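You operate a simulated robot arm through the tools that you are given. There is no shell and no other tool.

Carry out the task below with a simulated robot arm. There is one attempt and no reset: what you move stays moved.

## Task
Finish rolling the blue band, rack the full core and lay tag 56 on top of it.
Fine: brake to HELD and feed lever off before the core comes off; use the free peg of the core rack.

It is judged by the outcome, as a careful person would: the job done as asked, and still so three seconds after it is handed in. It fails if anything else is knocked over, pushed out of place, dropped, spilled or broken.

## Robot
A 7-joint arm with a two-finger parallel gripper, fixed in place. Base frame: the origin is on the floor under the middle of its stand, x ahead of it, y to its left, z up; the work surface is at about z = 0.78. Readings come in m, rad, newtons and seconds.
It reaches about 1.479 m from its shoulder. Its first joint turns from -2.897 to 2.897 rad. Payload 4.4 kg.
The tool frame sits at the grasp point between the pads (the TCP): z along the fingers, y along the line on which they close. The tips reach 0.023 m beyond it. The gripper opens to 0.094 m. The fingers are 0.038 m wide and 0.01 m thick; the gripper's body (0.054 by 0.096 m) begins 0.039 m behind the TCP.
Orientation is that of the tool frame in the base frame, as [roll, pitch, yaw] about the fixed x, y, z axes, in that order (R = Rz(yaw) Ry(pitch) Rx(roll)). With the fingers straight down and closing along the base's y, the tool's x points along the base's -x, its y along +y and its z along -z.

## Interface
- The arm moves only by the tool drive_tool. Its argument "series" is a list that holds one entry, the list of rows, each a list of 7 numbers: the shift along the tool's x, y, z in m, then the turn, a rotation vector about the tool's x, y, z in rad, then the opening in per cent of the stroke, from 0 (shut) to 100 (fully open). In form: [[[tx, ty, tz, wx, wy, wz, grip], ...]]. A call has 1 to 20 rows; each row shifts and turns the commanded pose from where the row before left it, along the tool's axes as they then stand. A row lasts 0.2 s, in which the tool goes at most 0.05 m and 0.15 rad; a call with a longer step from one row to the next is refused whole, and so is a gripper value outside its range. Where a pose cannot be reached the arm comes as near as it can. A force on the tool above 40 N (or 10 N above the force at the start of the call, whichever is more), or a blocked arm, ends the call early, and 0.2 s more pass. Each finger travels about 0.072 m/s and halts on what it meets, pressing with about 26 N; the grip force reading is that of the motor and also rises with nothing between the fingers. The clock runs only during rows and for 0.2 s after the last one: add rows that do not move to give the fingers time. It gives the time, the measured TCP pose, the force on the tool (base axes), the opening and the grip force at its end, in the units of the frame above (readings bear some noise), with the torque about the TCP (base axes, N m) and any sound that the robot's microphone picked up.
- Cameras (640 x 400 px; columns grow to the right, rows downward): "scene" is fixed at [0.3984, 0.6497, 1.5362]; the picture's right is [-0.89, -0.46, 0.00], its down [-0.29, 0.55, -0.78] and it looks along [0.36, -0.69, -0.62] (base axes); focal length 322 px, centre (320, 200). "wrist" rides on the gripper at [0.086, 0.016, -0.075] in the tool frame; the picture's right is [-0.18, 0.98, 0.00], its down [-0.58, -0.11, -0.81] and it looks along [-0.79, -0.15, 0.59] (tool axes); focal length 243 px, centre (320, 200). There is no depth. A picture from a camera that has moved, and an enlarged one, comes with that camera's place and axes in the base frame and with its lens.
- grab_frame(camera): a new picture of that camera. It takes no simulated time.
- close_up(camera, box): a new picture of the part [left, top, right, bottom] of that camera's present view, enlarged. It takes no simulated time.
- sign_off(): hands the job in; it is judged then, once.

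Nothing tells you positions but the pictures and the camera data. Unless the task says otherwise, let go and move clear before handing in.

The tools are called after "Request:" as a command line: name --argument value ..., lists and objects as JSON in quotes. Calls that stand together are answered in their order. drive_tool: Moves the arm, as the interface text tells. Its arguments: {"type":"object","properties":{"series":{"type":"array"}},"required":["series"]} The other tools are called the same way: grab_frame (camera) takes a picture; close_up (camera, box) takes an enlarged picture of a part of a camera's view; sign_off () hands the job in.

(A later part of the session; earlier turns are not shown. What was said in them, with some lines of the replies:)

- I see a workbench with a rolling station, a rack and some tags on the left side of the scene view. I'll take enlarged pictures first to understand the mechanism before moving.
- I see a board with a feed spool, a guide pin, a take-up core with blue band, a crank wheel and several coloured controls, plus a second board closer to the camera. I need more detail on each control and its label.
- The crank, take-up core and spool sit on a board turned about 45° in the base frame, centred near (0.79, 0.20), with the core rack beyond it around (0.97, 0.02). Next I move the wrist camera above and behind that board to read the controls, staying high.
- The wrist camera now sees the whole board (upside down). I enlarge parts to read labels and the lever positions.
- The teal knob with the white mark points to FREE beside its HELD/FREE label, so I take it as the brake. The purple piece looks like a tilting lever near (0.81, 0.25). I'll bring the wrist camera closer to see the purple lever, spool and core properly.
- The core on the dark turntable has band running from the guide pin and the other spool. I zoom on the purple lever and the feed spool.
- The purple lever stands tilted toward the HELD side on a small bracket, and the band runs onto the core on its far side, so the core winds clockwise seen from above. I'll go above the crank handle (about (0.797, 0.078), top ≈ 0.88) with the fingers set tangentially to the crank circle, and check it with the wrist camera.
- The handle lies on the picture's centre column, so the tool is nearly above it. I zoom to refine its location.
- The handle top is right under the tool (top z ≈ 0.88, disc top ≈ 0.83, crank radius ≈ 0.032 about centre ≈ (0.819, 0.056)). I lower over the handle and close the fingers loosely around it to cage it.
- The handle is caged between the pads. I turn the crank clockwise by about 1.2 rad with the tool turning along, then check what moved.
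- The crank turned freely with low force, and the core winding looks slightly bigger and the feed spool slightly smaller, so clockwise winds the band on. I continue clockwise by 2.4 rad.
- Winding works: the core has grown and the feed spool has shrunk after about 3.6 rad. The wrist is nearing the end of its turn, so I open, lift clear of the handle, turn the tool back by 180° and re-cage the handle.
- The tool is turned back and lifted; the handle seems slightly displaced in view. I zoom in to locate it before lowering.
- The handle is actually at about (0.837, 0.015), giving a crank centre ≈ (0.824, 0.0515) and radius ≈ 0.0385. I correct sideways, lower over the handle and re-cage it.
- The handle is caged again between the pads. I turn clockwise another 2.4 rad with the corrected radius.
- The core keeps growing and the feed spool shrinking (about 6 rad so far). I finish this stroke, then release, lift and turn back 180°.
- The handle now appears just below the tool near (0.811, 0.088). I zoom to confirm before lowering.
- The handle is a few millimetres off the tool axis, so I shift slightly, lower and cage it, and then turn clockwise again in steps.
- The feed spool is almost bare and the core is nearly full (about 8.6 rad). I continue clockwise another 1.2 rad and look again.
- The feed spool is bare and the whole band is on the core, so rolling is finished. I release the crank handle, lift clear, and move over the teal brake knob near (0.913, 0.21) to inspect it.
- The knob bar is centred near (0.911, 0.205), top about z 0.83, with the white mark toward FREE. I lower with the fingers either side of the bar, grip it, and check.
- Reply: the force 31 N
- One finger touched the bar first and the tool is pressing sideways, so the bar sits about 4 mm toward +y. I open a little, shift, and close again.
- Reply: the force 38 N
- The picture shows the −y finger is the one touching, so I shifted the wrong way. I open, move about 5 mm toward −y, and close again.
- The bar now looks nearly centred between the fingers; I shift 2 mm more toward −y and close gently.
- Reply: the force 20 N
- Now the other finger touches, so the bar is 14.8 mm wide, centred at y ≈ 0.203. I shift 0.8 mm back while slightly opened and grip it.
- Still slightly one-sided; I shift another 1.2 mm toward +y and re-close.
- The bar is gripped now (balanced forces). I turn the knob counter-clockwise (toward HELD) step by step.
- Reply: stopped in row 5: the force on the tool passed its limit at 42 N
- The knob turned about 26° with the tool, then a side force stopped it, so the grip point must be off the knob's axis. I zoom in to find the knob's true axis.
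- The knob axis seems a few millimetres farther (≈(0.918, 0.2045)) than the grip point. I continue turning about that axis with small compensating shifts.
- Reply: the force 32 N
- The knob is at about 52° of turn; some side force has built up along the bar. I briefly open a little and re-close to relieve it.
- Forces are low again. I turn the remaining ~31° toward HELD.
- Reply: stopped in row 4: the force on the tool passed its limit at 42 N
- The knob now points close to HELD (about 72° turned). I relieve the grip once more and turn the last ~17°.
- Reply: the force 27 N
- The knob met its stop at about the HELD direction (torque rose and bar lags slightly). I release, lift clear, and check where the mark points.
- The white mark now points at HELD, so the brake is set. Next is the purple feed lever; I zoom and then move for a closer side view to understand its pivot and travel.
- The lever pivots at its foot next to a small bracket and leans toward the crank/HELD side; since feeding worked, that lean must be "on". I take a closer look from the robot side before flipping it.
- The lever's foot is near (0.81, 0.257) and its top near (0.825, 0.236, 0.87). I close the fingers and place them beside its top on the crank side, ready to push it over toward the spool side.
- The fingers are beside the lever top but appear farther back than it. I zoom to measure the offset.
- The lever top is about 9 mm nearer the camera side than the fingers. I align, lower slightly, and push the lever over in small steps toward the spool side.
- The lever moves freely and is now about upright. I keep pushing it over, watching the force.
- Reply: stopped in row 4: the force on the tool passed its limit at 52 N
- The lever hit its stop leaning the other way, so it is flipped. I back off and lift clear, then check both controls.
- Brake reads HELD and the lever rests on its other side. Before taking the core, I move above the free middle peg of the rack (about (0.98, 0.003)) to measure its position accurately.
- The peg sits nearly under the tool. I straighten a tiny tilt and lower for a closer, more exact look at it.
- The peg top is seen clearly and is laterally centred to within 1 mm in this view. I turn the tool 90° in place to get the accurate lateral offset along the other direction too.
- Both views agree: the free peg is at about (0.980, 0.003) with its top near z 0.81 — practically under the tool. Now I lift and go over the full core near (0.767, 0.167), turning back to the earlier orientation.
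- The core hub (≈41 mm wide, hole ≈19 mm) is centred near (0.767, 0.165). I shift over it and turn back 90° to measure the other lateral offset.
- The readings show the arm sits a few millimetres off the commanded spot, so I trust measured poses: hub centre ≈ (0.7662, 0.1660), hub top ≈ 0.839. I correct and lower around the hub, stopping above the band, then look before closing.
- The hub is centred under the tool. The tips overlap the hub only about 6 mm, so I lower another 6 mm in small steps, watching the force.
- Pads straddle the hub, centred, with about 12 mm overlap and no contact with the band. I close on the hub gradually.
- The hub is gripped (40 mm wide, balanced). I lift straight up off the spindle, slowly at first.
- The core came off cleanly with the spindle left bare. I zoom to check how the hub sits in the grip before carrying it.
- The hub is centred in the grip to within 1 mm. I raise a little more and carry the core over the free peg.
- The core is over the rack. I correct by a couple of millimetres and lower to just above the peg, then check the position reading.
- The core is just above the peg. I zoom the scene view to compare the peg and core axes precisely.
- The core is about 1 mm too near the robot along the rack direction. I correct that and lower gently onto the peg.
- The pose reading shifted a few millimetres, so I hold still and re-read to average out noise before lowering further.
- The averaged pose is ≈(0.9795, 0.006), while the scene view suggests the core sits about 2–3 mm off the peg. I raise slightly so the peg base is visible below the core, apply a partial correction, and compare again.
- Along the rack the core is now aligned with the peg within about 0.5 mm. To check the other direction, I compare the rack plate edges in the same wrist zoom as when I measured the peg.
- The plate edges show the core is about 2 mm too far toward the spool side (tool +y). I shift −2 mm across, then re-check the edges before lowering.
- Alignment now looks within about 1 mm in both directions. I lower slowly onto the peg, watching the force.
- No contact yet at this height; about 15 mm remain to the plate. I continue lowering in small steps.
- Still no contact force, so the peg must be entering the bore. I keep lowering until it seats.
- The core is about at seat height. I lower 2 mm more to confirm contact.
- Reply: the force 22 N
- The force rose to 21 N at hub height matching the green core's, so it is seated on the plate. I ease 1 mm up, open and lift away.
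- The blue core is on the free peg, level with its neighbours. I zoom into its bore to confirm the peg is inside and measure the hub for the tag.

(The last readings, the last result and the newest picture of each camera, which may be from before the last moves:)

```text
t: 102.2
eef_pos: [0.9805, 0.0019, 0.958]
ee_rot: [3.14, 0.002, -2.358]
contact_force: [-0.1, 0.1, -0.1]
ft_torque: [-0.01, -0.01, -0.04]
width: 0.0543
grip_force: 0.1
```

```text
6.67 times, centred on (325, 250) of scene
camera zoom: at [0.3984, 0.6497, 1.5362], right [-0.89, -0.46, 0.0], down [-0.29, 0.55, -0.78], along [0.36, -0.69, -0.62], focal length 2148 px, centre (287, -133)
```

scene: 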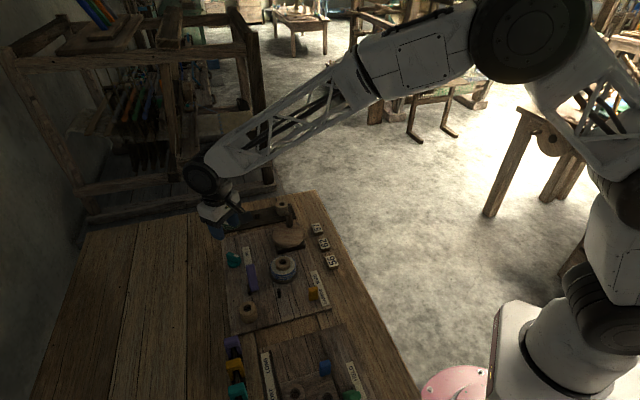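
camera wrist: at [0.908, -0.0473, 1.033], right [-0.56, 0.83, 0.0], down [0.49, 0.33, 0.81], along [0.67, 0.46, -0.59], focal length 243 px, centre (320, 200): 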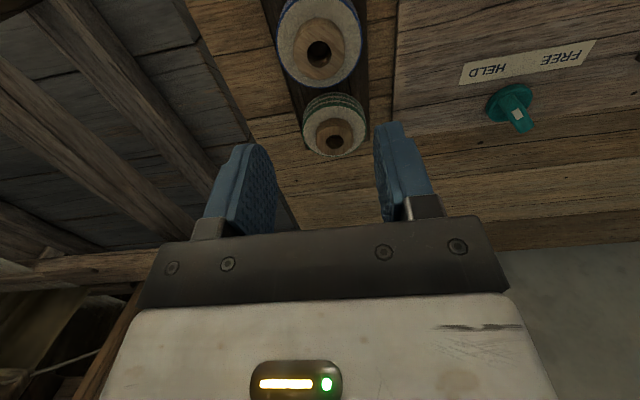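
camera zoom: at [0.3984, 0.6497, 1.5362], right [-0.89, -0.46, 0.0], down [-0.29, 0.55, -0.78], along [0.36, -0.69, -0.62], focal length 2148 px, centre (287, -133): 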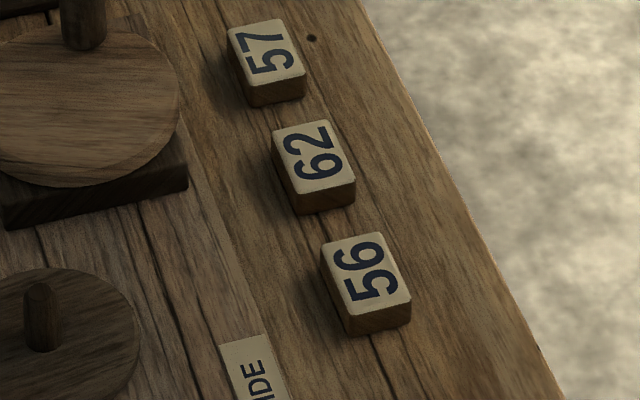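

The peg is inside the bore (dark bore, core flat on the plate), hub top ≈ 0.826 at about (0.980, 0.001). Next I fetch tag 56, which lies near (0.665, 0.062) with its 28 mm short side along the rack direction; I move above it with the fingers set across the short side.

Request:
drive_tool --series '[[[0.0259, 0.0379, 0, 0, 0, 0, 58], [0.0259, 0.0379, 0, 0, 0, 0, 58], [0.0259, 0.0379, 0, 0, 0, 0, 58], [0.0259, 0.0379, 0, 0, 0, 0, 58], [0.0259, 0.0379, 0, 0, 0, 0, 58], [0.0259, 0.0379, 0, 0, 0, 0, 58], [0.0256, 0.038, 0, 0, 0, 0, 58], [0, 0, 0, 0, 0, 0.1309, 58], [0, 0, 0, 0, 0, 0.1309, 58], [0, 0, 0, 0, 0, 0.1309, 58], [0, 0, 0, 0, 0, 0.1309, 58], [0, 0, 0, 0, 0, 0.1309, 58], [0, 0, 0, 0, 0, 0.1309, 58], [0, 0, 0, 0, 0, 0.1309, 58], [0, 0, 0, 0, 0, 0.1309, 58], [0, 0, 0, 0, 0, 0.1309, 58], [0, 0, 0, 0, 0, 0.1309, 58], [0, 0, 0, 0, 0, 0.1309, 58], [0, 0, 0, 0, 0, 0.1309, 58], [0, 0, 0, 0, 0, 0, 58]]]'

Request:
grab_frame --camera "wrist"

Request:
close_up --camera "wrist" --box '[240, 0, 400, 120]'

```text
t: 106.4
eef_pos: [0.6663, 0.0617, 0.9578]
ee_rot: [3.139, 0.0, 2.353]
contact_force: [0.7, -0.5, 0.9]
ft_torque: [0.01, 0.01, -0.03]
width: 0.0545
grip_force: 0.1
```

```text
taken
camera wrist: at [0.6161, 0.1338, 1.034], right [0.83, 0.56, 0.0], down [0.33, -0.49, 0.81], along [0.45, -0.67, -0.59], focal length 243 px, centre (320, 200)
```

wrist: 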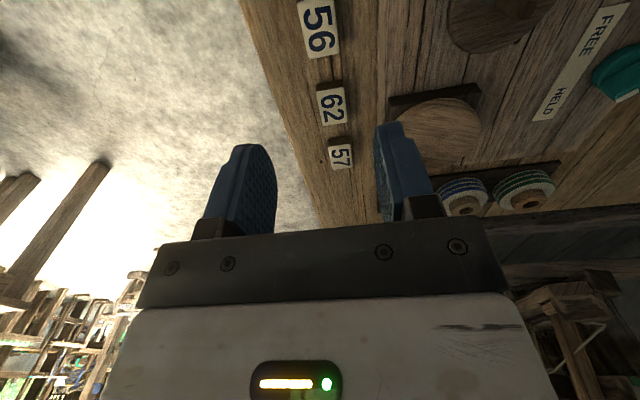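

```text
3.33 times, centred on (320, 60) of wrist
camera zoom: at [0.6161, 0.1338, 1.034], right [0.83, 0.56, 0.0], down [0.33, -0.49, 0.81], along [0.45, -0.67, -0.59], focal length 809 px, centre (320, 667)
```

zoom: 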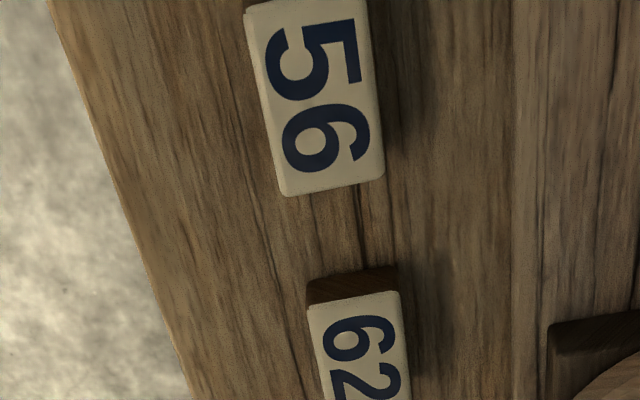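

Tag 56 lies about 8 mm toward the camera side of the tool axis and is parallel to the fingers. I shift and lower partway, then re-check.

Request:
drive_tool --series '[[[0.0075, 0.0014, 0.03, 0, 0, 0, 58], [0, 0, 0.04, 0, 0, 0, 58], [0, 0, 0.03, 0, 0, 0, 58], [0, 0, 0, 0, 0, 0, 58], [0, 0, 0, 0, 0, 0, 58]]]'

Request:
close_up --camera "wrist" --box '[230, 50, 410, 180]'

Request:
close_up --camera "scene" --box '[290, 210, 370, 280]'

```text
t: 107.6
eef_pos: [0.6607, 0.0673, 0.8626]
ee_rot: [3.139, 0.001, 2.354]
contact_force: [0.2, 0.0, 0.3]
ft_torque: [0.03, 0.0, 0.01]
width: 0.0546
grip_force: 0.0
```

```text
3.08 times, centred on (320, 115) of wrist
camera zoom: at [0.612, 0.1405, 0.9363], right [0.83, 0.56, 0.0], down [0.33, -0.49, 0.81], along [0.46, -0.67, -0.59], focal length 746 px, centre (320, 462)
```

zoom: 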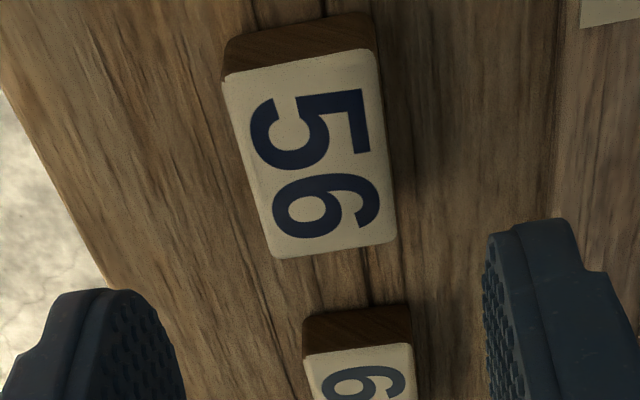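

```text
5.71 times, centred on (330, 245) of scene
camera zoom: at [0.3984, 0.6497, 1.5362], right [-0.89, -0.46, 0.0], down [-0.29, 0.55, -0.78], along [0.36, -0.69, -0.62], focal length 1841 px, centre (263, -57)
```

zoom: 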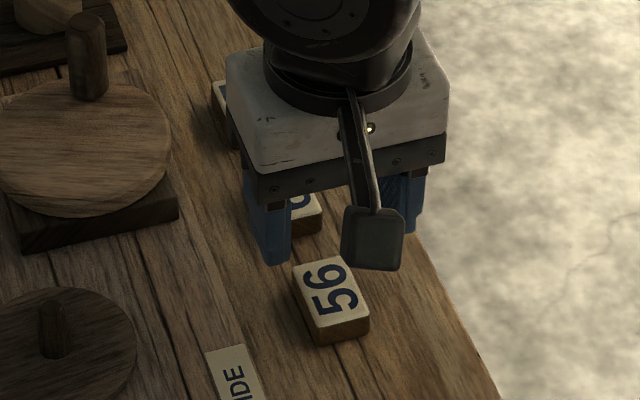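

The tag is centred between the fingers within about 1.5 mm. I lower to just above the table and then close on it.

Request:
drive_tool --series '[[[0.0013, -0.0006, 0.03, 0, 0, 0, 58], [0, 0, 0.015, 0, 0, 0, 58], [0, 0, 0.007, 0, 0, 0, 58], [0, 0, 0, 0, 0, 0, 58]]]'

Request:
close_up --camera "wrist" --box '[220, 80, 420, 230]'

Request:
close_up --camera "scene" --box '[300, 220, 370, 280]'

```text
t: 108.6
eef_pos: [0.6607, 0.0665, 0.8091]
ee_rot: [3.137, 0.0, 2.353]
contact_force: [-0.6, 0.8, 0.2]
ft_torque: [0.02, 0.03, 0.0]
width: 0.0547
grip_force: 0.0
```

```text
2.67 times, centred on (320, 155) of wrist
camera zoom: at [0.6115, 0.1399, 0.8832], right [0.83, 0.56, 0.0], down [0.33, -0.49, 0.81], along [0.46, -0.66, -0.59], focal length 647 px, centre (320, 320)
```

zoom: 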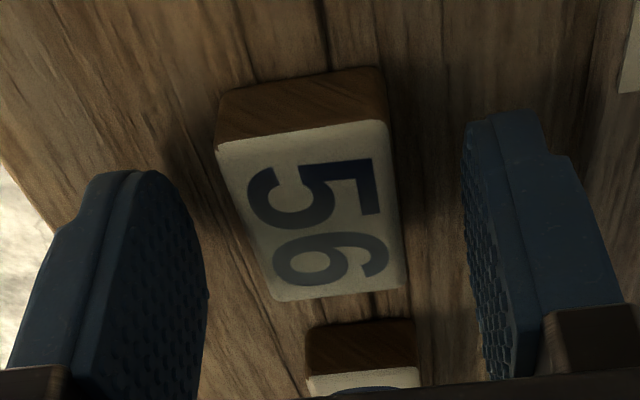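

```text
6.67 times, centred on (335, 250) of scene
camera zoom: at [0.3984, 0.6497, 1.5362], right [-0.89, -0.46, 0.0], down [-0.29, 0.55, -0.78], along [0.36, -0.69, -0.62], focal length 2148 px, centre (220, -133)
```

zoom: 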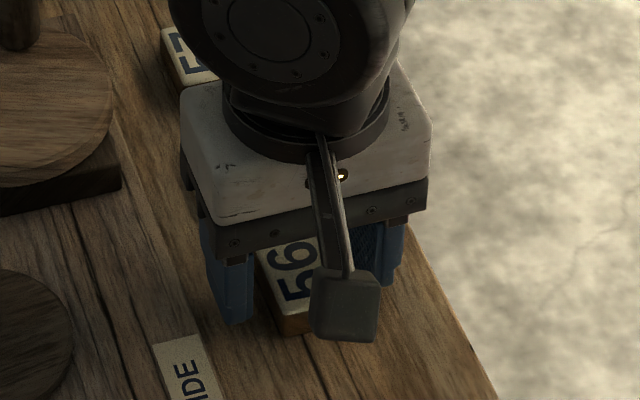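

Centred and clear. I lower 2 mm more and close gradually on the tag.

Request:
drive_tool --series '[[[0, 0, 0.002, 0, 0, 0, 58], [0, 0, 0, 0, 0, 0, 45], [0, 0, 0, 0, 0, 0, 36], [0, 0, 0, 0, 0, 0, 31], [0, 0, 0, 0, 0, 0, 26], [0, 0, 0, 0, 0, 0, 22], [0, 0, 0, 0, 0, 0, 22]]]'

Request:
close_up --camera "wrist" --box '[220, 80, 420, 230]'

```text
t: 110.2
eef_pos: [0.6627, 0.0677, 0.8064]
ee_rot: [3.14, -0.001, 2.355]
contact_force: [0.5, -0.4, -0.1]
ft_torque: [0.0, -0.01, 0.02]
width: 0.0287
grip_force: 25.9
```

```text
2.67 times, centred on (320, 155) of wrist
camera zoom: at [0.611, 0.1401, 0.8811], right [0.83, 0.56, 0.0], down [0.33, -0.49, 0.81], along [0.46, -0.67, -0.59], focal length 647 px, centre (320, 320)
```

zoom: 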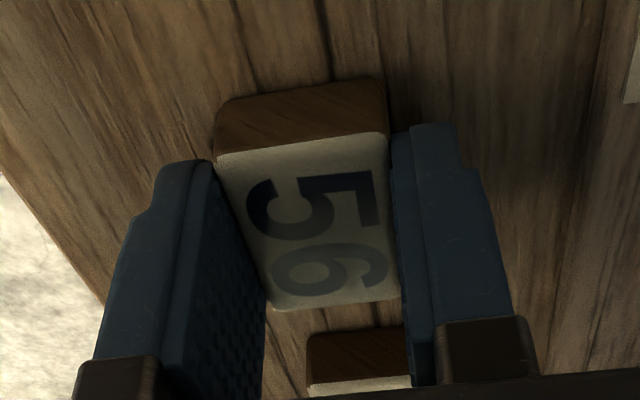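

Tag 56 is gripped squarely (28.7 mm). I lift it and carry it over the racked core.

Request:
drive_tool --series '[[[0, 0, -0.015, 0, 0, 0, 22], [0, 0, -0.045, 0, 0, 0, 22], [0, 0, -0.045, 0, 0, 0, 22], [0, 0, -0.045, 0, 0, 0, 22], [-0.0194, 0.0127, 0, 0, 0, 0, 22], [-0.0387, 0.0254, 0, 0, 0, 0, 22], [-0.0387, 0.0254, 0, 0, 0, 0, 22], [-0.0387, 0.0254, 0, 0, 0, 0, 22], [-0.0387, 0.0254, 0, 0, 0, 0, 22], [-0.0387, 0.0254, 0, 0, 0, 0, 22], [-0.0387, 0.0254, 0, 0, 0, 0, 22], [-0.0194, 0.0127, 0, 0, 0, 0, 22], [0, 0, 0, 0, 0, 0, 22], [0, 0, 0, 0, 0, 0, 22], [0, 0, 0, 0, 0, 0, 22]]]'

Request:
grab_frame --camera "wrist"

Request:
close_up --camera "scene" --box '[205, 165, 325, 255]'

```text
t: 113.4
eef_pos: [0.9748, 0.0006, 0.9559]
ee_rot: [3.14, 0.0, 2.353]
contact_force: [-0.4, 0.5, -0.6]
ft_torque: [0.02, -0.02, 0.01]
width: 0.0283
grip_force: 25.3
```

```text
taken
camera wrist: at [0.9256, 0.0737, 1.0307], right [0.83, 0.56, 0.0], down [0.33, -0.49, 0.81], along [0.46, -0.67, -0.59], focal length 243 px, centre (320, 200)
```

wrist: 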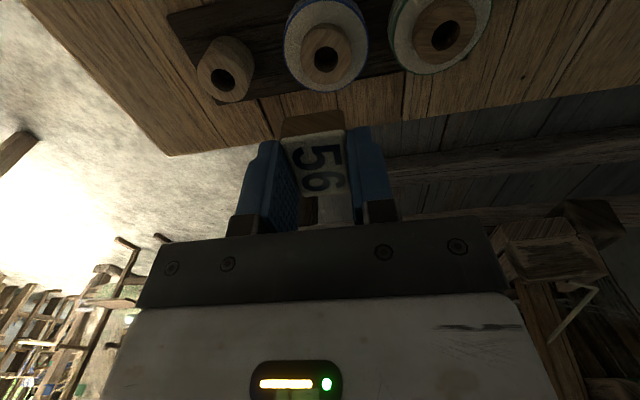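

```text
4.44 times, centred on (265, 210) of scene
camera zoom: at [0.3984, 0.6497, 1.5362], right [-0.89, -0.46, 0.0], down [-0.29, 0.55, -0.78], along [0.36, -0.69, -0.62], focal length 1432 px, centre (564, 156)
```

zoom: 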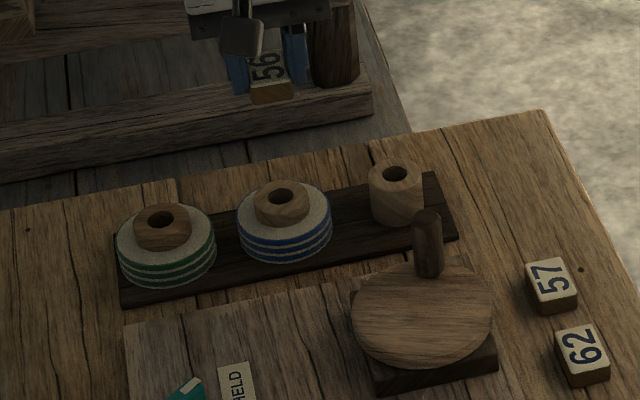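

The tag hangs over the rack, slightly off the blue hub. I zoom to measure the remaining offset.

Request:
close_up --camera "wrist" --box '[250, 0, 390, 100]'

Request:
close_up --camera "wrist" --box '[230, 80, 410, 230]'

Request:
drive_tool --series '[[[0, 0, 0, 0, 0, 0, 22]]]'

```text
4.00 times, centred on (320, 50) of wrist
camera zoom: at [0.9256, 0.0737, 1.0307], right [0.83, 0.56, 0.0], down [0.33, -0.49, 0.81], along [0.46, -0.67, -0.59], focal length 970 px, centre (320, 800)
```

zoom: 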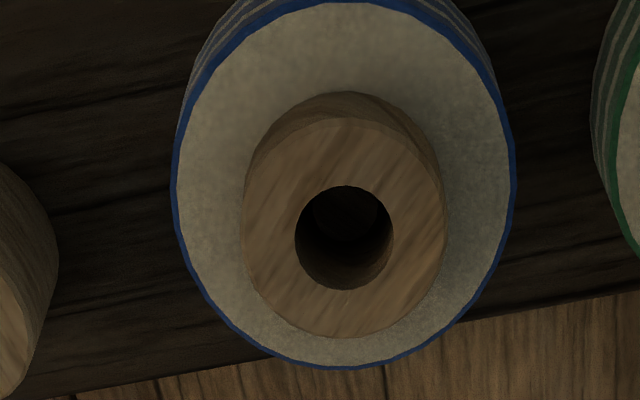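

```text
2.67 times, centred on (320, 155) of wrist
camera zoom: at [0.9256, 0.0737, 1.0307], right [0.83, 0.56, 0.0], down [0.33, -0.49, 0.81], along [0.46, -0.67, -0.59], focal length 647 px, centre (320, 320)
```

zoom: 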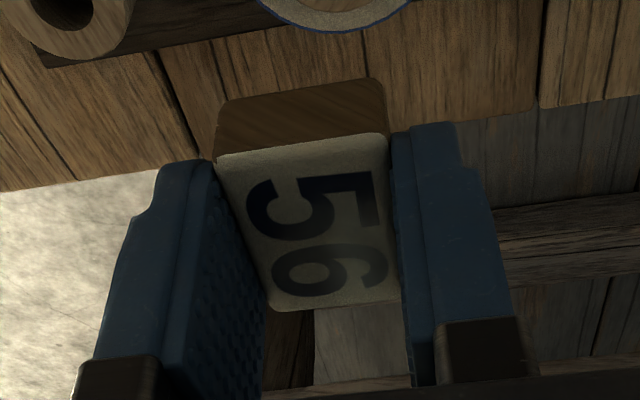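

```text
t: 113.8
eef_pos: [0.9748, -0.0, 0.9559]
ee_rot: [3.141, -0.001, 2.356]
contact_force: [-0.9, 0.6, -0.2]
ft_torque: [0.02, -0.02, -0.01]
width: 0.0288
grip_force: 25.7
```

The peg is visible inside the bore. The hub is about 4.6 mm along tool y and 2.5 mm along −x from the tag's centre; I correct and lower to about 1 cm above the hub.

Request:
drive_tool --series '[[[-0.0025, 0.0046, 0.02, 0, 0, 0, 22], [0, 0, 0.035, 0, 0, 0, 22], [0, 0, 0.025, 0, 0, 0, 22], [0, 0, 0.01, 0, 0, 0, 22], [0, 0, 0, 0, 0, 0, 22], [0, 0, 0, 0, 0, 0, 22]]]'

Request:
close_up --camera "wrist" --box '[210, 60, 430, 230]'

Request:
close_up --camera "scene" --box '[240, 190, 300, 240]'

```text
t: 115.2
eef_pos: [0.9817, 0.0001, 0.8674]
ee_rot: [3.141, 0.0, 2.355]
contact_force: [-1.0, 0.2, -0.2]
ft_torque: [-0.02, 0.0, 0.01]
width: 0.0285
grip_force: 26.0
```

```text
2.35 times, centred on (320, 145) of wrist
camera zoom: at [0.9316, 0.0732, 0.9416], right [0.83, 0.56, 0.0], down [0.33, -0.49, 0.81], along [0.46, -0.67, -0.59], focal length 571 px, centre (320, 329)
```

zoom: 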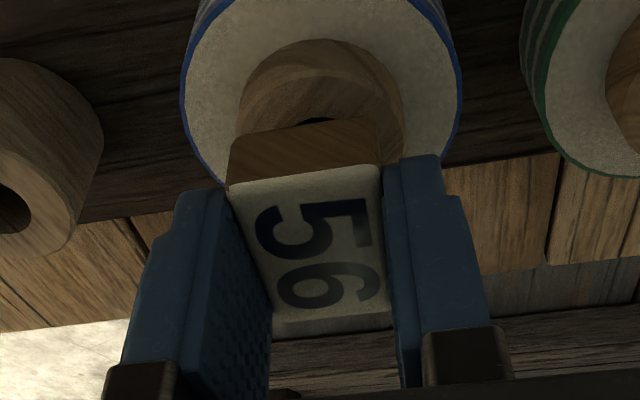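

```text
8.00 times, centred on (270, 215) of scene
camera zoom: at [0.3984, 0.6497, 1.5362], right [-0.89, -0.46, 0.0], down [-0.29, 0.55, -0.78], along [0.36, -0.69, -0.62], focal length 2578 px, centre (720, 80)
```

zoom: 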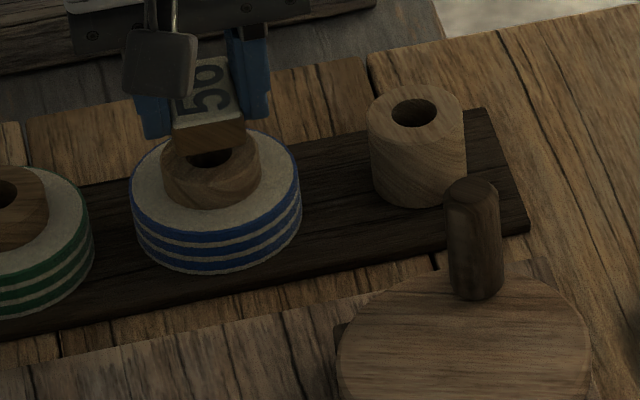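

The tag is about 15 mm above the hub. I zoom both views to verify centring before the final lowering.

Request:
close_up --camera "scene" --box '[250, 195, 280, 220]'

Request:
close_up --camera "wrist" --box '[260, 60, 380, 140]'

Request:
drive_tool --series '[[[0, 0, 0, 0, 0, 0, 22]]]'

Request:
drive_tool --series '[[[0, 0, 0, 0, 0, 0, 22]]]'

```text
16.00 times, centred on (265, 208) of scene
camera zoom: at [0.3984, 0.6497, 1.5362], right [-0.89, -0.46, 0.0], down [-0.29, 0.55, -0.78], along [0.36, -0.69, -0.62], focal length 5156 px, centre (1200, 80)
```

zoom: 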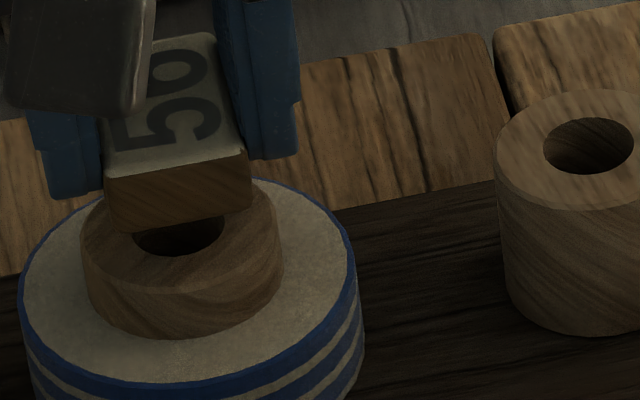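

```text
5.00 times, centred on (320, 100) of wrist
camera zoom: at [0.9316, 0.0732, 0.9416], right [0.83, 0.56, 0.0], down [0.33, -0.49, 0.81], along [0.46, -0.67, -0.59], focal length 1213 px, centre (320, 700)
```

zoom: 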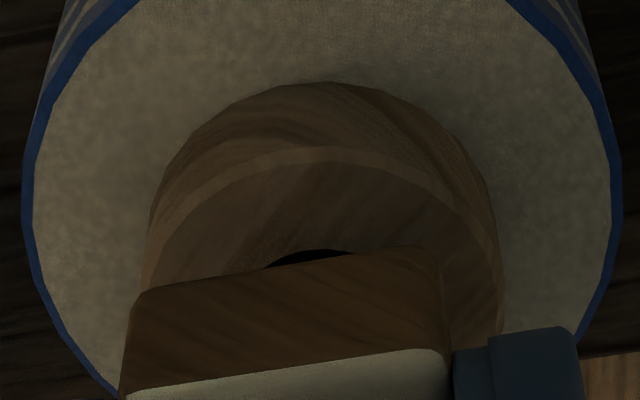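

```text
t: 115.6
eef_pos: [0.9818, 0.0009, 0.8666]
ee_rot: [3.14, -0.001, 2.355]
contact_force: [0.7, 0.4, 0.4]
ft_torque: [0.01, 0.0, -0.01]
width: 0.0285
grip_force: 26.2
```

```text
t: 116.0
eef_pos: [0.981, 0.0007, 0.8672]
ee_rot: [3.141, 0.0, 2.354]
contact_force: [0.9, 0.3, -0.4]
ft_torque: [-0.03, -0.01, -0.01]
width: 0.0288
grip_force: 25.3
```

Accounting for perspective, the tag is laterally centred and only 2–3 mm too far along the view direction. I nudge it 2.5 mm back and lower gently until it touches the hub.

Request:
drive_tool --series '[[[0.0025, 0.0003, 0.004, 0, 0, 0, 22], [0, 0, 0.004, 0, 0, 0, 22], [0, 0, 0, 0, 0, 0, 22]]]'

Request:
drive_tool --series '[[[0, 0, 0.002, 0, 0, 0, 22], [0, 0, 0, 0, 0, 0, 22]]]'

Request:
drive_tool --series '[[[0, 0, 0.0015, 0, 0, 0, 22], [0, 0, 0, 0, 0, 0, 22]]]'

Request:
close_up --camera "scene" --box '[250, 195, 280, 220]'

```text
t: 116.8
eef_pos: [0.9808, 0.003, 0.858]
ee_rot: [3.139, 0.0, 2.355]
contact_force: [0.7, -0.4, 0.6]
ft_torque: [0.04, -0.01, 0.01]
width: 0.0288
grip_force: 25.8
```

```text
t: 117.4
eef_pos: [0.9806, 0.0031, 0.8561]
ee_rot: [3.139, 0.0, 2.356]
contact_force: [0.1, 0.1, 0.4]
ft_torque: [0.02, 0.0, 0.02]
width: 0.0288
grip_force: 26.3
```

```text
t: 118.0
eef_pos: [0.9794, 0.003, 0.8549]
ee_rot: [3.14, 0.001, 2.354]
contact_force: [-0.1, -0.1, -0.2]
ft_torque: [0.05, 0.0, -0.02]
width: 0.0284
grip_force: 26.6
```

```text
16.00 times, centred on (265, 208) of scene
camera zoom: at [0.3984, 0.6497, 1.5362], right [-0.89, -0.46, 0.0], down [-0.29, 0.55, -0.78], along [0.36, -0.69, -0.62], focal length 5156 px, centre (1200, 80)
```

zoom: 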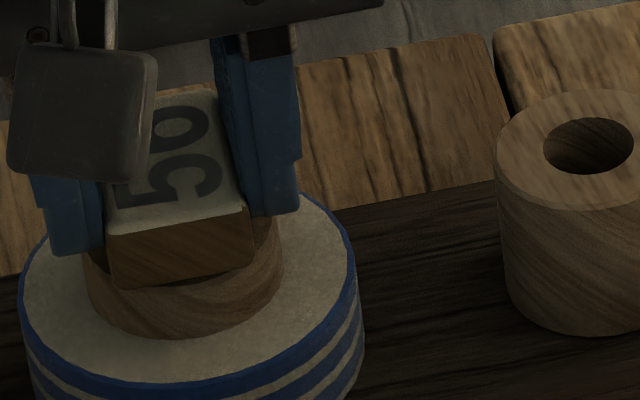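

The tag is just above the hub top and well centred. I continue down in 1.5 mm steps until I feel contact.

Request:
drive_tool --series '[[[0, 0, 0.0015, 0, 0, 0, 22], [0, 0, 0, 0, 0, 0, 22]]]'

Request:
drive_tool --series '[[[0, 0, 0.0012, 0, 0, 0, 22], [0, 0, 0, 0, 0, 0, 22]]]'

Request:
close_up --camera "scene" --box '[250, 195, 280, 220]'

```text
t: 118.6
eef_pos: [0.9798, 0.0038, 0.8529]
ee_rot: [3.139, 0.0, 2.353]
contact_force: [-0.1, 0.4, 0.1]
ft_torque: [-0.02, 0.0, 0.0]
width: 0.0288
grip_force: 25.6
```

```text
t: 119.2
eef_pos: [0.9799, 0.0038, 0.8518]
ee_rot: [3.139, 0.0, 2.354]
contact_force: [0.6, -0.2, -0.9]
ft_torque: [0.02, -0.01, 0.0]
width: 0.0286
grip_force: 25.7
```

```text
16.00 times, centred on (265, 208) of scene
camera zoom: at [0.3984, 0.6497, 1.5362], right [-0.89, -0.46, 0.0], down [-0.29, 0.55, -0.78], along [0.36, -0.69, -0.62], focal length 5156 px, centre (1200, 80)
```

zoom: 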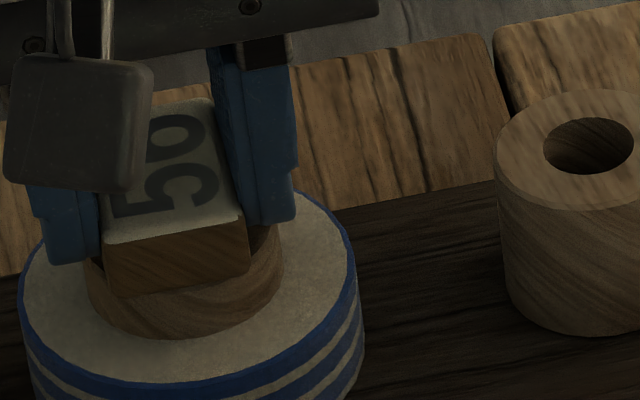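

No contact yet; I keep lowering in small steps.

Request:
drive_tool --series '[[[0, 0, 0.0012, 0, 0, 0, 22], [0, 0, 0, 0, 0, 0, 22]]]'

Request:
drive_tool --series '[[[0, 0, 0.0012, 0, 0, 0, 22], [0, 0, 0, 0, 0, 0, 22]]]'

Request:
close_up --camera "scene" --box '[250, 195, 280, 220]'

Request:
close_up --camera "wrist" --box '[210, 60, 430, 230]'

```text
t: 119.8
eef_pos: [0.9819, 0.0053, 0.8512]
ee_rot: [3.14, 0.001, 2.355]
contact_force: [-0.3, 0.4, -0.4]
ft_torque: [-0.01, -0.02, -0.02]
width: 0.0285
grip_force: 26.2
```

```text
t: 120.4
eef_pos: [0.9815, 0.0032, 0.8511]
ee_rot: [3.139, -0.001, 2.355]
contact_force: [1.7, 1.9, 10.5]
ft_torque: [0.05, 0.0, 0.0]
width: 0.0286
grip_force: 26.0
```

```text
16.00 times, centred on (265, 208) of scene
camera zoom: at [0.3984, 0.6497, 1.5362], right [-0.89, -0.46, 0.0], down [-0.29, 0.55, -0.78], along [0.36, -0.69, -0.62], focal length 5156 px, centre (1200, 80)
```

zoom: 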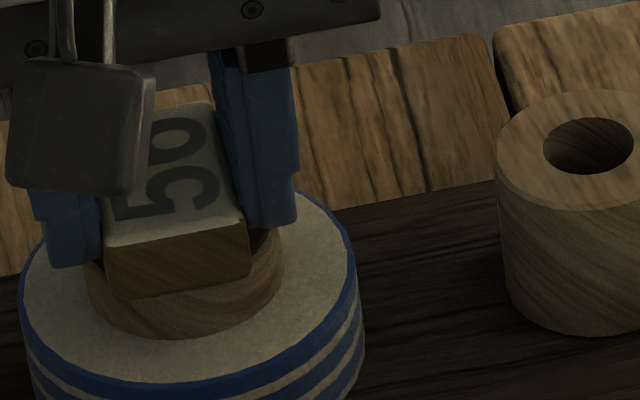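

```text
2.35 times, centred on (320, 145) of wrist
camera zoom: at [0.9312, 0.0772, 0.9258], right [0.83, 0.56, 0.0], down [0.33, -0.49, 0.81], along [0.46, -0.66, -0.59], focal length 571 px, centre (320, 329)
```

zoom: 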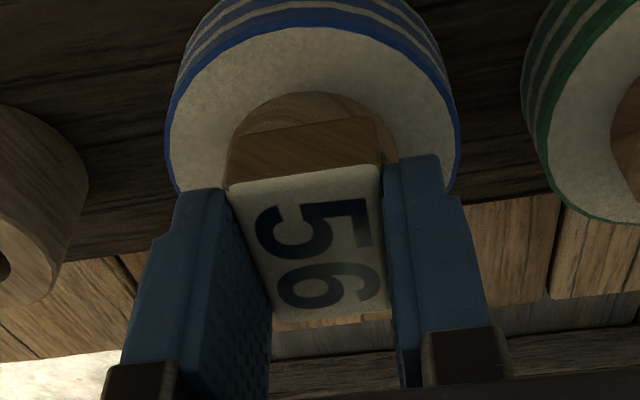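

Contact at 10 N: the tag rests flat on the hub, nearly centred. I ease off slightly, open gradually and lift straight up.

Request:
drive_tool --series '[[[0, 0, -0.0006, 0, 0, 0, 22], [0, 0, 0, 0, 0, 0, 34], [0, 0, 0, 0, 0, 0, 42], [0, 0, 0, 0, 0, 0, 50], [0, 0, 0, 0, 0, 0, 50], [0, 0, -0.01, 0, 0, 0, 50], [0, 0, -0.03, 0, 0, 0, 50], [0, 0, -0.04, 0, 0, 0, 50], [0, 0, -0.04, 0, 0, 0, 50], [0, 0, 0, 0, 0, 0, 50]]]'

Request:
grab_frame --camera "wrist"

Request:
close_up --camera "scene" --box '[240, 190, 300, 240]'

Request:
grab_frame --camera "scene"

```text
t: 122.6
eef_pos: [0.9792, 0.0042, 0.9713]
ee_rot: [3.141, 0.002, 2.355]
contact_force: [-0.3, -0.1, 0.1]
ft_torque: [0.0, 0.01, 0.02]
width: 0.047
grip_force: 0.0
```

```text
taken
camera wrist: at [0.9299, 0.0782, 1.0456], right [0.83, 0.56, 0.0], down [0.33, -0.49, 0.81], along [0.45, -0.67, -0.59], focal length 243 px, centre (320, 200)
```

wrist: 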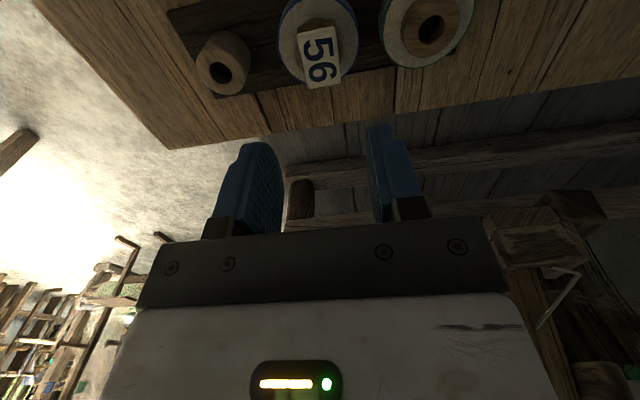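

```text
8.00 times, centred on (270, 215) of scene
camera zoom: at [0.3984, 0.6497, 1.5362], right [-0.89, -0.46, 0.0], down [-0.29, 0.55, -0.78], along [0.36, -0.69, -0.62], focal length 2578 px, centre (720, 80)
```

zoom: 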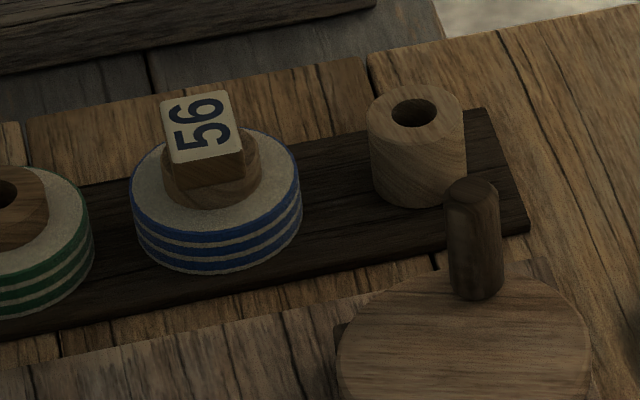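

```text
taken
```

scene: 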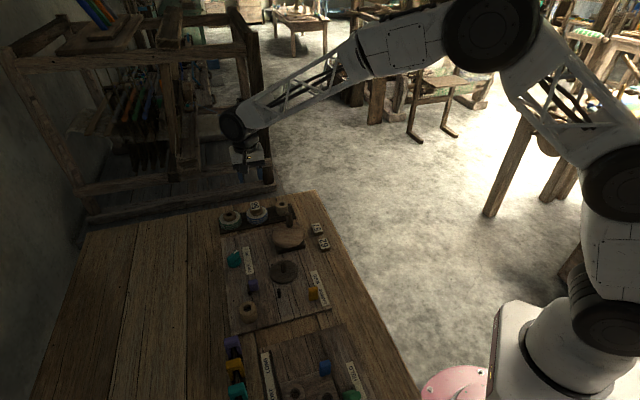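

Tag 56 lies on the racked core's hub and stayed put. I zoom for a final check of the tag and the controls.

Request:
close_up --camera "wrist" --box '[250, 0, 400, 110]'

Request:
close_up --camera "scene" --box '[205, 190, 365, 340]'

Request:
close_up --camera "scene" --box '[250, 195, 280, 220]'

Request:
close_up --camera "scene" --box '[220, 235, 290, 310]'

```text
3.64 times, centred on (325, 55) of wrist
camera zoom: at [0.9299, 0.0782, 1.0456], right [0.83, 0.56, 0.0], down [0.33, -0.49, 0.81], along [0.45, -0.67, -0.59], focal length 882 px, centre (302, 727)
```

zoom: 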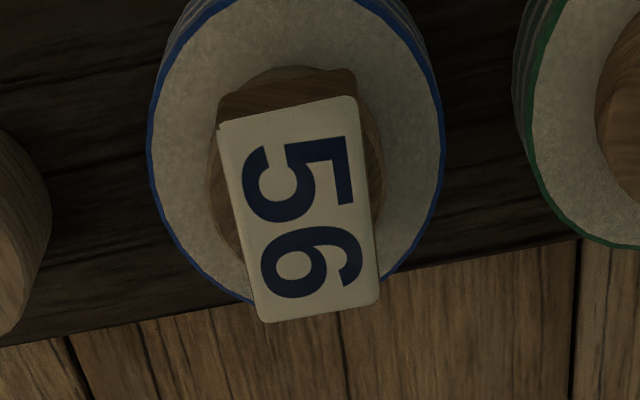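

```text
2.67 times, centred on (285, 265) of scene
camera zoom: at [0.3984, 0.6497, 1.5362], right [-0.89, -0.46, 0.0], down [-0.29, 0.55, -0.78], along [0.36, -0.69, -0.62], focal length 859 px, centre (413, 27)
```

zoom: 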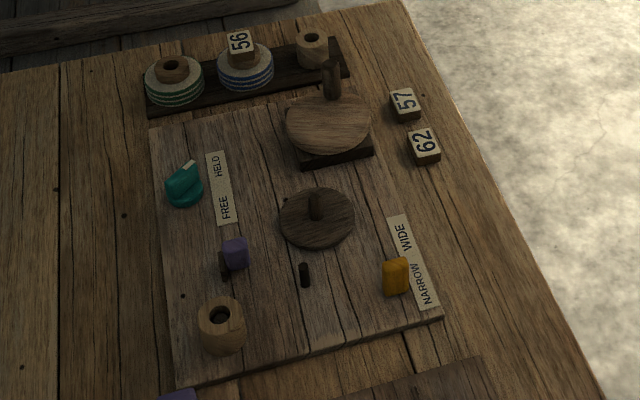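

```text
16.00 times, centred on (265, 208) of scene
camera zoom: at [0.3984, 0.6497, 1.5362], right [-0.89, -0.46, 0.0], down [-0.29, 0.55, -0.78], along [0.36, -0.69, -0.62], focal length 5156 px, centre (1200, 80)
```

zoom: 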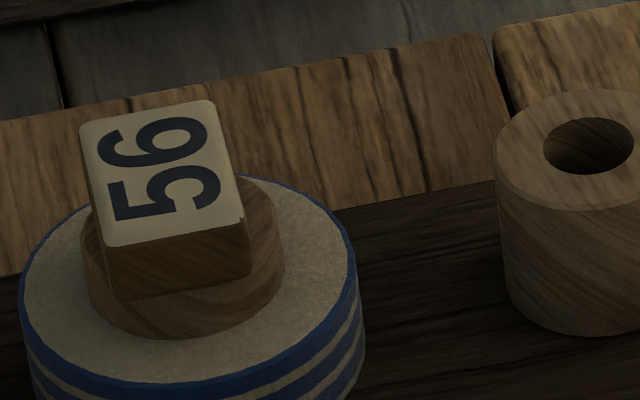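

```text
5.33 times, centred on (255, 272) of scene
camera zoom: at [0.3984, 0.6497, 1.5362], right [-0.89, -0.46, 0.0], down [-0.29, 0.55, -0.78], along [0.36, -0.69, -0.62], focal length 1719 px, centre (667, -187)
```

zoom: 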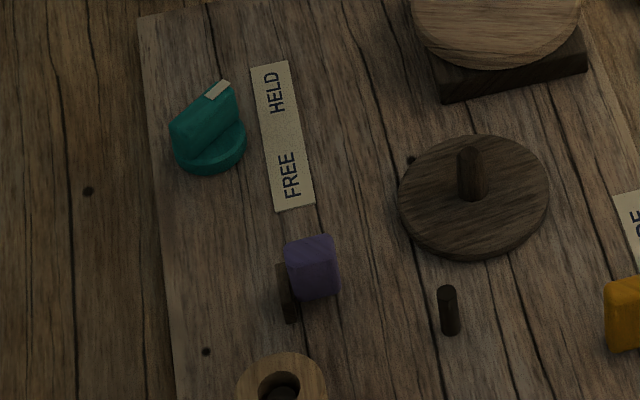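

The tag sits flat and well supported on the blue core, the brake mark points to HELD, the feed lever rests in its flipped position, and nothing else has moved. I move the arm clear and take a last look.

Request:
drive_tool --series '[[[0, 0, -0.04, 0, 0, 0, 50], [0.0265, -0.0265, -0.01, 0, 0, 0, 50], [0.0265, -0.0265, -0.01, 0, 0, 0, 50], [0.0265, -0.0265, -0.01, 0, 0, 0, 50], [0.0265, -0.0265, -0.01, 0, 0, 0, 50], [0, 0, 0, 0, 0, 0, 50], [0, 0, 0, 0, 0, 0, 50], [0, 0, 0, 0, 0, 0, 50], [0, 0, 0, 0, 0, 0, 50], [0, 0, 0, 0, 0, 0, 50]]]'

Request:
close_up --camera "scene" --box '[205, 190, 365, 340]'

Request:
close_up --camera "scene" --box '[200, 320, 400, 400]'

```text
t: 124.8
eef_pos: [0.8269, 0.0039, 1.0471]
ee_rot: [3.14, -0.001, 2.355]
contact_force: [1.0, -0.1, 0.6]
ft_torque: [0.01, 0.03, 0.01]
width: 0.047
grip_force: 0.0
```

```text
2.67 times, centred on (285, 265) of scene
camera zoom: at [0.3984, 0.6497, 1.5362], right [-0.89, -0.46, 0.0], down [-0.29, 0.55, -0.78], along [0.36, -0.69, -0.62], focal length 859 px, centre (413, 27)
```

zoom: 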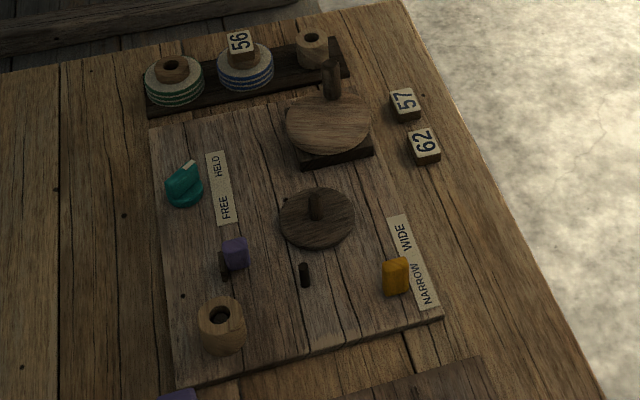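

```text
3.20 times, centred on (300, 360) of scene
camera zoom: at [0.3984, 0.6497, 1.5362], right [-0.89, -0.46, 0.0], down [-0.29, 0.55, -0.78], along [0.36, -0.69, -0.62], focal length 1031 px, centre (384, -312)
```

zoom: 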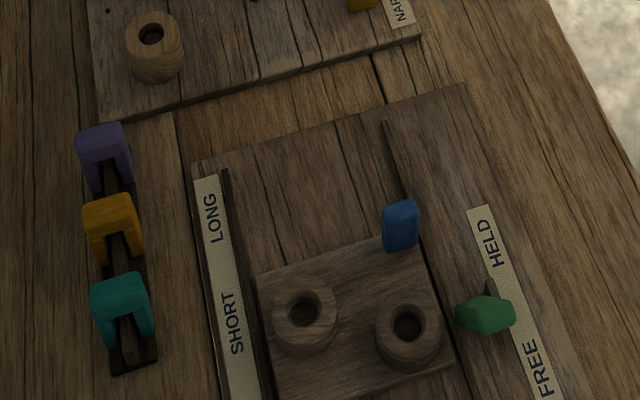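

Everything looks right in the last view:
- **Band:** it is fully rolled onto the core, and the feed spool is bare.
- **Controls:** the brake mark points to HELD. The purple feed lever is flipped over from where it stood while feeding. It has no on/off label, so I judged "off" from that.
- **Core and tag:** the blue core sits on the free middle peg with tag 56 lying on top of it.

Nothing else was displaced and the arm is clear, so I hand the job in.

Request:
sign_off

```text
The job is handed in.
```

I rolled the rest of the blue band onto the core, put the full core on the free middle peg of the rack, and laid tag 56 flat on top of it. The feed spool is bare.

The brake was at HELD and the feed lever was flipped before the core came off. The feed lever (the purple one) has no on/off marking. I took "off" to be the opposite side from where it stood while the band was feeding, and I couldn't check that any other way.

The tag sits about 3 mm off the centre of the core, flat and well supported. In my last look nothing else on the bench had moved, and the arm was clear when I handed the job in.
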